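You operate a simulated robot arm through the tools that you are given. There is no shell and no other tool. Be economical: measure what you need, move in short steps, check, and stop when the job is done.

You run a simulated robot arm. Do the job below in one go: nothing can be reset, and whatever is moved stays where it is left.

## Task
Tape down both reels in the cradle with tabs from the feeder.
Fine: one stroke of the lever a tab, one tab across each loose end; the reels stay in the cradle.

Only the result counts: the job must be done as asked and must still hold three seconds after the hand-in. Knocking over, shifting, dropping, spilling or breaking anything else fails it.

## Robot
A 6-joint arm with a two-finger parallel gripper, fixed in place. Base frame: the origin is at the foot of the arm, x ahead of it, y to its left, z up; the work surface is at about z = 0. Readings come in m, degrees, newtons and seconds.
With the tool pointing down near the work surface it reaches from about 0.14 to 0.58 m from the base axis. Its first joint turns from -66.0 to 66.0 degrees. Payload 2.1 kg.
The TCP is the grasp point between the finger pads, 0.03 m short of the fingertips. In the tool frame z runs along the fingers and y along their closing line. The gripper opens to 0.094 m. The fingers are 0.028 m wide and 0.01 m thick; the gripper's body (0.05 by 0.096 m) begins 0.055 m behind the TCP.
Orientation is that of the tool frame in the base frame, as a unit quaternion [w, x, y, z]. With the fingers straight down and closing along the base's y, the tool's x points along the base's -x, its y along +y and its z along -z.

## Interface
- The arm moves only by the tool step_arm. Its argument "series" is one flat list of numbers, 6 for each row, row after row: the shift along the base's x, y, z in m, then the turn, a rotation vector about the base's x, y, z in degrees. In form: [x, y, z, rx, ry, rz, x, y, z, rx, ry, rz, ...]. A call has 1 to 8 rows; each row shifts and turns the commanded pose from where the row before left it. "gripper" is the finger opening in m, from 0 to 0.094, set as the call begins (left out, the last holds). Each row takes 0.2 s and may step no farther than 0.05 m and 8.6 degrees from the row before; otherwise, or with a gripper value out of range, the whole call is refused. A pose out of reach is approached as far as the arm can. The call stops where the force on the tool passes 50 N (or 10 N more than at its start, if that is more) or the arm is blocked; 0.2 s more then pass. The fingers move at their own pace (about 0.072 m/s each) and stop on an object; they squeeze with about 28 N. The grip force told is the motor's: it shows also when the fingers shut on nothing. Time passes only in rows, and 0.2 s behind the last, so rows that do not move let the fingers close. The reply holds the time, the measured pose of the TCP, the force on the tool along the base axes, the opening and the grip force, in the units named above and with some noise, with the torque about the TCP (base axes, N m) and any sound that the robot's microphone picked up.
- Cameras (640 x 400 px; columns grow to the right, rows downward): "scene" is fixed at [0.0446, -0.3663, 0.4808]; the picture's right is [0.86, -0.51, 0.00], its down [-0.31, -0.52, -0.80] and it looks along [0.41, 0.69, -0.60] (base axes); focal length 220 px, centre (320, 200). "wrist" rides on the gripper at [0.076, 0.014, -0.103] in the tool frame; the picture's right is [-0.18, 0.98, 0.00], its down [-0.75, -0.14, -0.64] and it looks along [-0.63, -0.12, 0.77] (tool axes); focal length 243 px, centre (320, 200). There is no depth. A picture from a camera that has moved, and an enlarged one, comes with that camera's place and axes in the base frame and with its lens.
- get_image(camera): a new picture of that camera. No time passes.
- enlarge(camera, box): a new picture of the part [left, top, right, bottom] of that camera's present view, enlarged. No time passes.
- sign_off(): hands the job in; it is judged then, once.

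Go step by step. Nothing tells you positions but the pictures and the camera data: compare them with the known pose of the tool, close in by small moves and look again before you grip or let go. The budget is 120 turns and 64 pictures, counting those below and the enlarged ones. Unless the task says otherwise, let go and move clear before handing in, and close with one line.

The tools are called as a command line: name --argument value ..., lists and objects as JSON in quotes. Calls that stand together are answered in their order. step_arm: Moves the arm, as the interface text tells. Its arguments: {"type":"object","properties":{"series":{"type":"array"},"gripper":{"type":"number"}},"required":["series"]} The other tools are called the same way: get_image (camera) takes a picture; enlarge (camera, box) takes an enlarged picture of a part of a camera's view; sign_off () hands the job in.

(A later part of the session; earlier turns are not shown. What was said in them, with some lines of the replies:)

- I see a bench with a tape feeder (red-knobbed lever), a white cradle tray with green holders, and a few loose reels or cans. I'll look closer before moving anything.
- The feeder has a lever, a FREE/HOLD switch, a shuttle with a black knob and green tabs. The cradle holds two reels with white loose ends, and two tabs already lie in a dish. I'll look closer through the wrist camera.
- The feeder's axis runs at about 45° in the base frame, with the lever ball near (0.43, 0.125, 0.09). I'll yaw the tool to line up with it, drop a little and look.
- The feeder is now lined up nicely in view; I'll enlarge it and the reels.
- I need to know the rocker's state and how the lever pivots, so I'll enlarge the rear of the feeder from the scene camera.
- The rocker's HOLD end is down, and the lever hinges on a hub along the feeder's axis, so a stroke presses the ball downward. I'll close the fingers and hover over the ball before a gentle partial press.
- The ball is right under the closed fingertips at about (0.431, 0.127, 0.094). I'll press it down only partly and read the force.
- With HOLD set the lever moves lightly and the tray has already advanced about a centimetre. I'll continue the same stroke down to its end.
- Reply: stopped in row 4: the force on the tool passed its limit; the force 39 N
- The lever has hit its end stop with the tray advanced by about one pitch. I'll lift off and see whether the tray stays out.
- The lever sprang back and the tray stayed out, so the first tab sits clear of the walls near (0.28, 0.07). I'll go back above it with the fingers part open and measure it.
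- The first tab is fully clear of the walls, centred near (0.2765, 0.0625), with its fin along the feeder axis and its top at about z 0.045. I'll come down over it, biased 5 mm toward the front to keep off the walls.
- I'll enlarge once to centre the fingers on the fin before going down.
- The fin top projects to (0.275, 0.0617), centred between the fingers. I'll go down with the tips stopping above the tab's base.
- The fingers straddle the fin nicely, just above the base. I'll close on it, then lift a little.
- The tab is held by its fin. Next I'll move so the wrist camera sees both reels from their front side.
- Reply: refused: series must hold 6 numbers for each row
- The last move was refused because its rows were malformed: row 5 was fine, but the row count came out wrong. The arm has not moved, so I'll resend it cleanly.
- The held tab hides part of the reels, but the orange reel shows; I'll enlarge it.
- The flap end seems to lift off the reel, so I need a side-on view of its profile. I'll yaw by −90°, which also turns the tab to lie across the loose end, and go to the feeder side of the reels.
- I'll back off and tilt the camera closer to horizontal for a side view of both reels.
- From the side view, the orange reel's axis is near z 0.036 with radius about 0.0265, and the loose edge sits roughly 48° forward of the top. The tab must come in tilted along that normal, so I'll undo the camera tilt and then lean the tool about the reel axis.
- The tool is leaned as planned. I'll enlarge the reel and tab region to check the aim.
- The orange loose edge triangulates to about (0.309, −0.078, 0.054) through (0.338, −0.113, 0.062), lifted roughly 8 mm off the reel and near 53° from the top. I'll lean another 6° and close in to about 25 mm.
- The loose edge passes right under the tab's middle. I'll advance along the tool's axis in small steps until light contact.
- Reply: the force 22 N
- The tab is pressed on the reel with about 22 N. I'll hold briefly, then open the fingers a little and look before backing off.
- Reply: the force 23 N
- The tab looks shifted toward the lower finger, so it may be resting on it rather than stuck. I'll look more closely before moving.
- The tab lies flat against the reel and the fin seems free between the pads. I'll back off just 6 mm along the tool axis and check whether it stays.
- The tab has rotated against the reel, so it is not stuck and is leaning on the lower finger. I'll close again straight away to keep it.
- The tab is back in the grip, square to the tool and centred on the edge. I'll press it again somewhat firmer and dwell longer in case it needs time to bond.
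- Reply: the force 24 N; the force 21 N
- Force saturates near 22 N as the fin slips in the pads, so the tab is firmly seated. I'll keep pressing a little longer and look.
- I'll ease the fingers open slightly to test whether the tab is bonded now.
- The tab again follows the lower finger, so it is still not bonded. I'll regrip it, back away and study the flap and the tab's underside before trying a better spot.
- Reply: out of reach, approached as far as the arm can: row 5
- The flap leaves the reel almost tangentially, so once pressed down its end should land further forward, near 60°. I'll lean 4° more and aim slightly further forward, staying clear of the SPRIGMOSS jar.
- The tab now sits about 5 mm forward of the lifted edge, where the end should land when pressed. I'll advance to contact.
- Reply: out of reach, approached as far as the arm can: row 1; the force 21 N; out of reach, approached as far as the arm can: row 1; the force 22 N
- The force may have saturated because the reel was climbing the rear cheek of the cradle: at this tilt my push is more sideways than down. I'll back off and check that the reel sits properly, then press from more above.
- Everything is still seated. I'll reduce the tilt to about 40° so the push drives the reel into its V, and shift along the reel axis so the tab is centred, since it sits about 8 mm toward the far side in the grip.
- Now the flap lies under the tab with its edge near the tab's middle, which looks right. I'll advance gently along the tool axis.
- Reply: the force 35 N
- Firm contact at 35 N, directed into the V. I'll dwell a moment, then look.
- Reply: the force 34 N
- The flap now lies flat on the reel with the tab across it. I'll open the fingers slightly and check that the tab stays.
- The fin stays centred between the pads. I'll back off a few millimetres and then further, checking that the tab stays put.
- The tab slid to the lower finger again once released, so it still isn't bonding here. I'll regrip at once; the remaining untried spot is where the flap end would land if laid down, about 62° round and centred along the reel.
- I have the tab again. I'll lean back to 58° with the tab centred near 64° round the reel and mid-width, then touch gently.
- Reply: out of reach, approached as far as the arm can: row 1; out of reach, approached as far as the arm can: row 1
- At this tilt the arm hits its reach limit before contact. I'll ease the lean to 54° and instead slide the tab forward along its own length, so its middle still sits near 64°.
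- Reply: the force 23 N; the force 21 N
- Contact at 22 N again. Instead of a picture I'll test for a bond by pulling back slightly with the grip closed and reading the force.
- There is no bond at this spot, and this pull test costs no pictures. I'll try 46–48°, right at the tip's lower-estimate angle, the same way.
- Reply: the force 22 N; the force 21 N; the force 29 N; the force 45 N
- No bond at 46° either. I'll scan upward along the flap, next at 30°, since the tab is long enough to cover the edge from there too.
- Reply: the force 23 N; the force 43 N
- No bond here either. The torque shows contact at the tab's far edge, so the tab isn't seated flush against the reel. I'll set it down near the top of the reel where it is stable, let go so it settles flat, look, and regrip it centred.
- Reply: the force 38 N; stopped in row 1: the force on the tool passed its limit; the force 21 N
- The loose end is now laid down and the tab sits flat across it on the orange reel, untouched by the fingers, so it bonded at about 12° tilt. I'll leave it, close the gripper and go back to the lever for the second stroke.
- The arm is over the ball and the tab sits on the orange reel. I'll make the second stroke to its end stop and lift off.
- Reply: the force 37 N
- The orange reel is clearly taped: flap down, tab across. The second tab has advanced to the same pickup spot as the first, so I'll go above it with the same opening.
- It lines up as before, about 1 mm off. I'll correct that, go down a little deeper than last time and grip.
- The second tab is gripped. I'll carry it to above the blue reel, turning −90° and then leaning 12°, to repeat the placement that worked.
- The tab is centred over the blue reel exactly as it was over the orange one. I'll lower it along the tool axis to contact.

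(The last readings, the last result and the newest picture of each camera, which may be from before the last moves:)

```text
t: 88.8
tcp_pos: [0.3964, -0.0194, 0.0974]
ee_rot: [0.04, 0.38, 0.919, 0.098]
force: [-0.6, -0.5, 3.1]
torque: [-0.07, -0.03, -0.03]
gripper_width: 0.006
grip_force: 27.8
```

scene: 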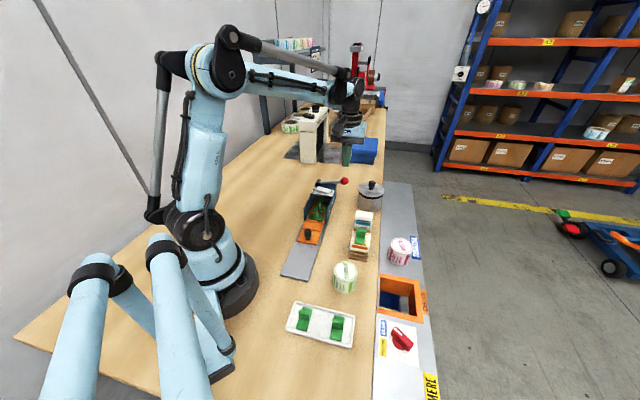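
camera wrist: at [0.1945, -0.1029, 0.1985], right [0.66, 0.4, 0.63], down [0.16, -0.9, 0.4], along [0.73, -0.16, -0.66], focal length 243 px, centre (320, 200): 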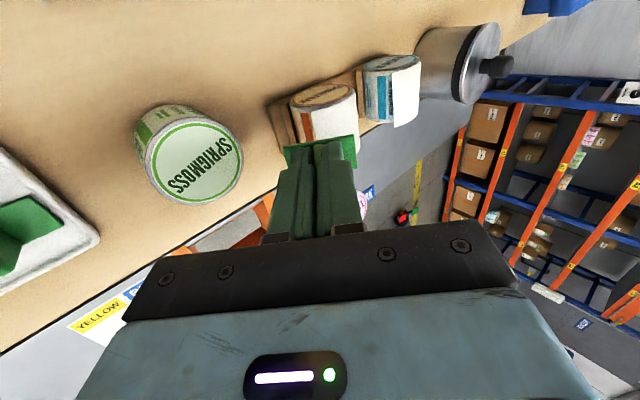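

step_arm --series '[0.0002, 0.0002, -0.001, 0, 0, 0, 0, 0, 0, 0, 0, 0]'

step_arm --series '[0.0001, 0.0001, -0.0007, 0, 0, 0, 0, 0, 0, 0, 0, 0, 0, 0, 0, 0, 0, 0]'

step_arm --series '[0, 0, 0.0005, 0, 0, 0, 0, 0, 0, 0, 0, 0, 0, 0, 0, 0, 0, 0]'

```text
t: 89.4
tcp_pos: [0.3965, -0.0197, 0.098]
ee_rot: [0.04, 0.381, 0.919, 0.097]
force: [-4.7, -3.2, 23.5]
torque: [-0.17, -0.14, -0.06]
gripper_width: 0.0059
grip_force: 28.1
```

```text
t: 90.2
tcp_pos: [0.3973, -0.0199, 0.0955]
ee_rot: [0.04, 0.38, 0.919, 0.097]
force: [-4.8, -4.2, 21.1]
torque: [-0.09, 0.04, -0.04]
gripper_width: 0.0059
grip_force: 28.2
```

```text
t: 91.0
tcp_pos: [0.3976, -0.0193, 0.096]
ee_rot: [0.041, 0.381, 0.918, 0.097]
force: [-0.5, -0.7, 0.0]
torque: [-0.06, 0.04, -0.01]
gripper_width: 0.0061
grip_force: 28.0
```

To match the press that worked, I'll push until the fingertips bear on the tab's base at about 35 N, then ease off and release.

step_arm --series '[0.0002, 0.0002, -0.0013, 0, 0, 0, 0.0002, 0.0002, -0.001, 0, 0, 0, 0, 0, 0, 0, 0, 0]'

step_arm --series '[0.0002, 0.0002, -0.001, 0, 0, 0, 0, 0, 0, 0, 0, 0]'

step_arm --series '[0.0002, 0.0002, -0.001, 0, 0, 0, 0, 0, 0, 0, 0, 0]'

```text
t: 91.8
tcp_pos: [0.3958, -0.0182, 0.0943]
ee_rot: [0.041, 0.381, 0.919, 0.097]
force: [-5.9, -4.5, 24.2]
torque: [-0.05, 0.0, -0.04]
gripper_width: 0.0058
grip_force: 27.6
```

```text
t: 92.4
tcp_pos: [0.3975, -0.0194, 0.0928]
ee_rot: [0.041, 0.38, 0.919, 0.097]
force: [-5.2, -4.8, 27.1]
torque: [-0.08, -0.01, -0.05]
gripper_width: 0.0059
grip_force: 28.3
```

```text
t: 93.0
tcp_pos: [0.3977, -0.0183, 0.0928]
ee_rot: [0.041, 0.381, 0.919, 0.096]
force: [-8.4, -7.4, 43.1]
torque: [-0.24, -0.11, -0.06]
gripper_width: 0.0059
grip_force: 28.4
```

Pressed flush at 43 N. I'll ease off, open and lift along the tool axis, then look.

step_arm --series '[0, 0, 0.0007, 0, 0, 0, 0, 0, 0, 0, 0, 0, 0, 0, 0, 0, 0, 0]'

step_arm --series '[0, 0, 0.0004, 0, 0, 0, 0, 0, 0, 0, 0, 0, 0, 0, 0, 0, 0, 0, 0, 0, 0, 0, 0, 0]' --gripper 0.026

step_arm --series '[-0.002, -0.002, 0.01, 0, 0, 0, -0.004, -0.004, 0.02, 0, 0, 0, -0.006, -0.006, 0.028, 0, 0, 0, 0, 0, 0, 0, 0, 0]'

enlarge --camera "wrist" --box '[210, 50, 390, 210]'

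```text
t: 93.8
tcp_pos: [0.3968, -0.0181, 0.0933]
ee_rot: [0.042, 0.38, 0.919, 0.097]
force: [-1.3, -6.0, 12.8]
torque: [-0.1, 0.08, -0.04]
gripper_width: 0.0059
grip_force: 27.7
```

```text
t: 94.8
tcp_pos: [0.3967, -0.0183, 0.0941]
ee_rot: [0.04, 0.381, 0.919, 0.098]
force: [-1.0, -0.1, -0.2]
torque: [-0.02, 0.01, 0.0]
gripper_width: 0.026
grip_force: 0.1
```

```text
t: 95.8
tcp_pos: [0.3862, -0.0312, 0.1519]
ee_rot: [0.04, 0.381, 0.918, 0.098]
force: [0.2, -0.4, -0.4]
torque: [0.0, -0.02, 0.0]
gripper_width: 0.026
grip_force: 0.0
```

```text
2.50 times, centred on (300, 130) of wrist
camera zoom: at [0.3277, 0.0176, 0.2541], right [0.81, 0.55, 0.21], down [0.34, -0.73, 0.6], along [0.48, -0.41, -0.77], focal length 606 px, centre (370, 375)
```

zoom: 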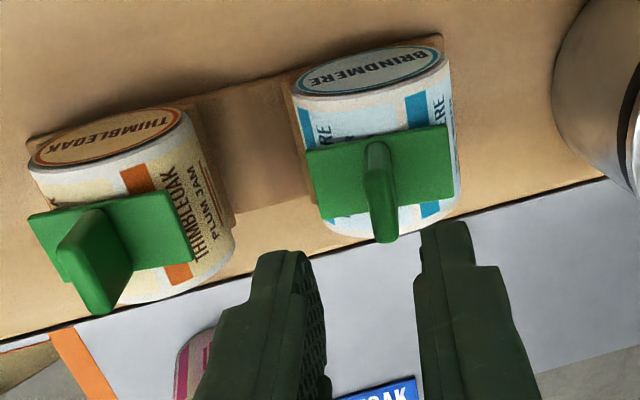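

Both flaps are down, with a tab across each. I'll move the arm clear and take a last check.

step_arm --series '[-0.005, 0.005, 0.04, -4.24, 4.24, 0, -0.02, 0.02, 0.03, -4.24, 4.24, 0, -0.03, 0.03, 0, 0, 0, 0, -0.03, 0.03, 0, 0, 0, 0, 0, 0, 0, 0, 0, 0]'

enlarge --camera "scene" --box '[280, 170, 420, 260]'

```text
t: 97.0
tcp_pos: [0.2995, 0.0539, 0.221]
ee_rot: [-0.001, 0.382, 0.924, 0.001]
force: [0.7, 0.1, 0.2]
torque: [-0.03, -0.04, 0.01]
gripper_width: 0.0258
grip_force: 0.0
```

```text
4.44 times, centred on (350, 215) of scene
camera zoom: at [0.0446, -0.3663, 0.4808], right [0.86, -0.51, 0.0], down [-0.31, -0.52, -0.8], along [0.41, 0.69, -0.6], focal length 979 px, centre (187, 133)
```

zoom: 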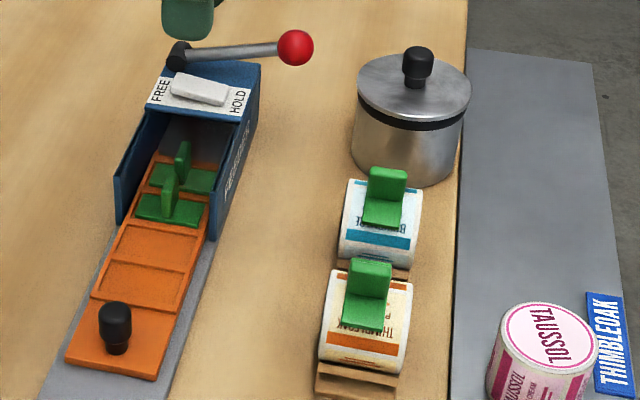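

Both reels are still in the cradle with a tab across each loose end. Two strokes gave two tabs, and the arm is clear, so I'm handing in.

sign_off

```text
The job is handed in.
```

I taped down both reels in the cradle, one feeder tab across each loose end from one lever stroke each, and handed the job in; the orange reel's tab took several tries before it stuck.
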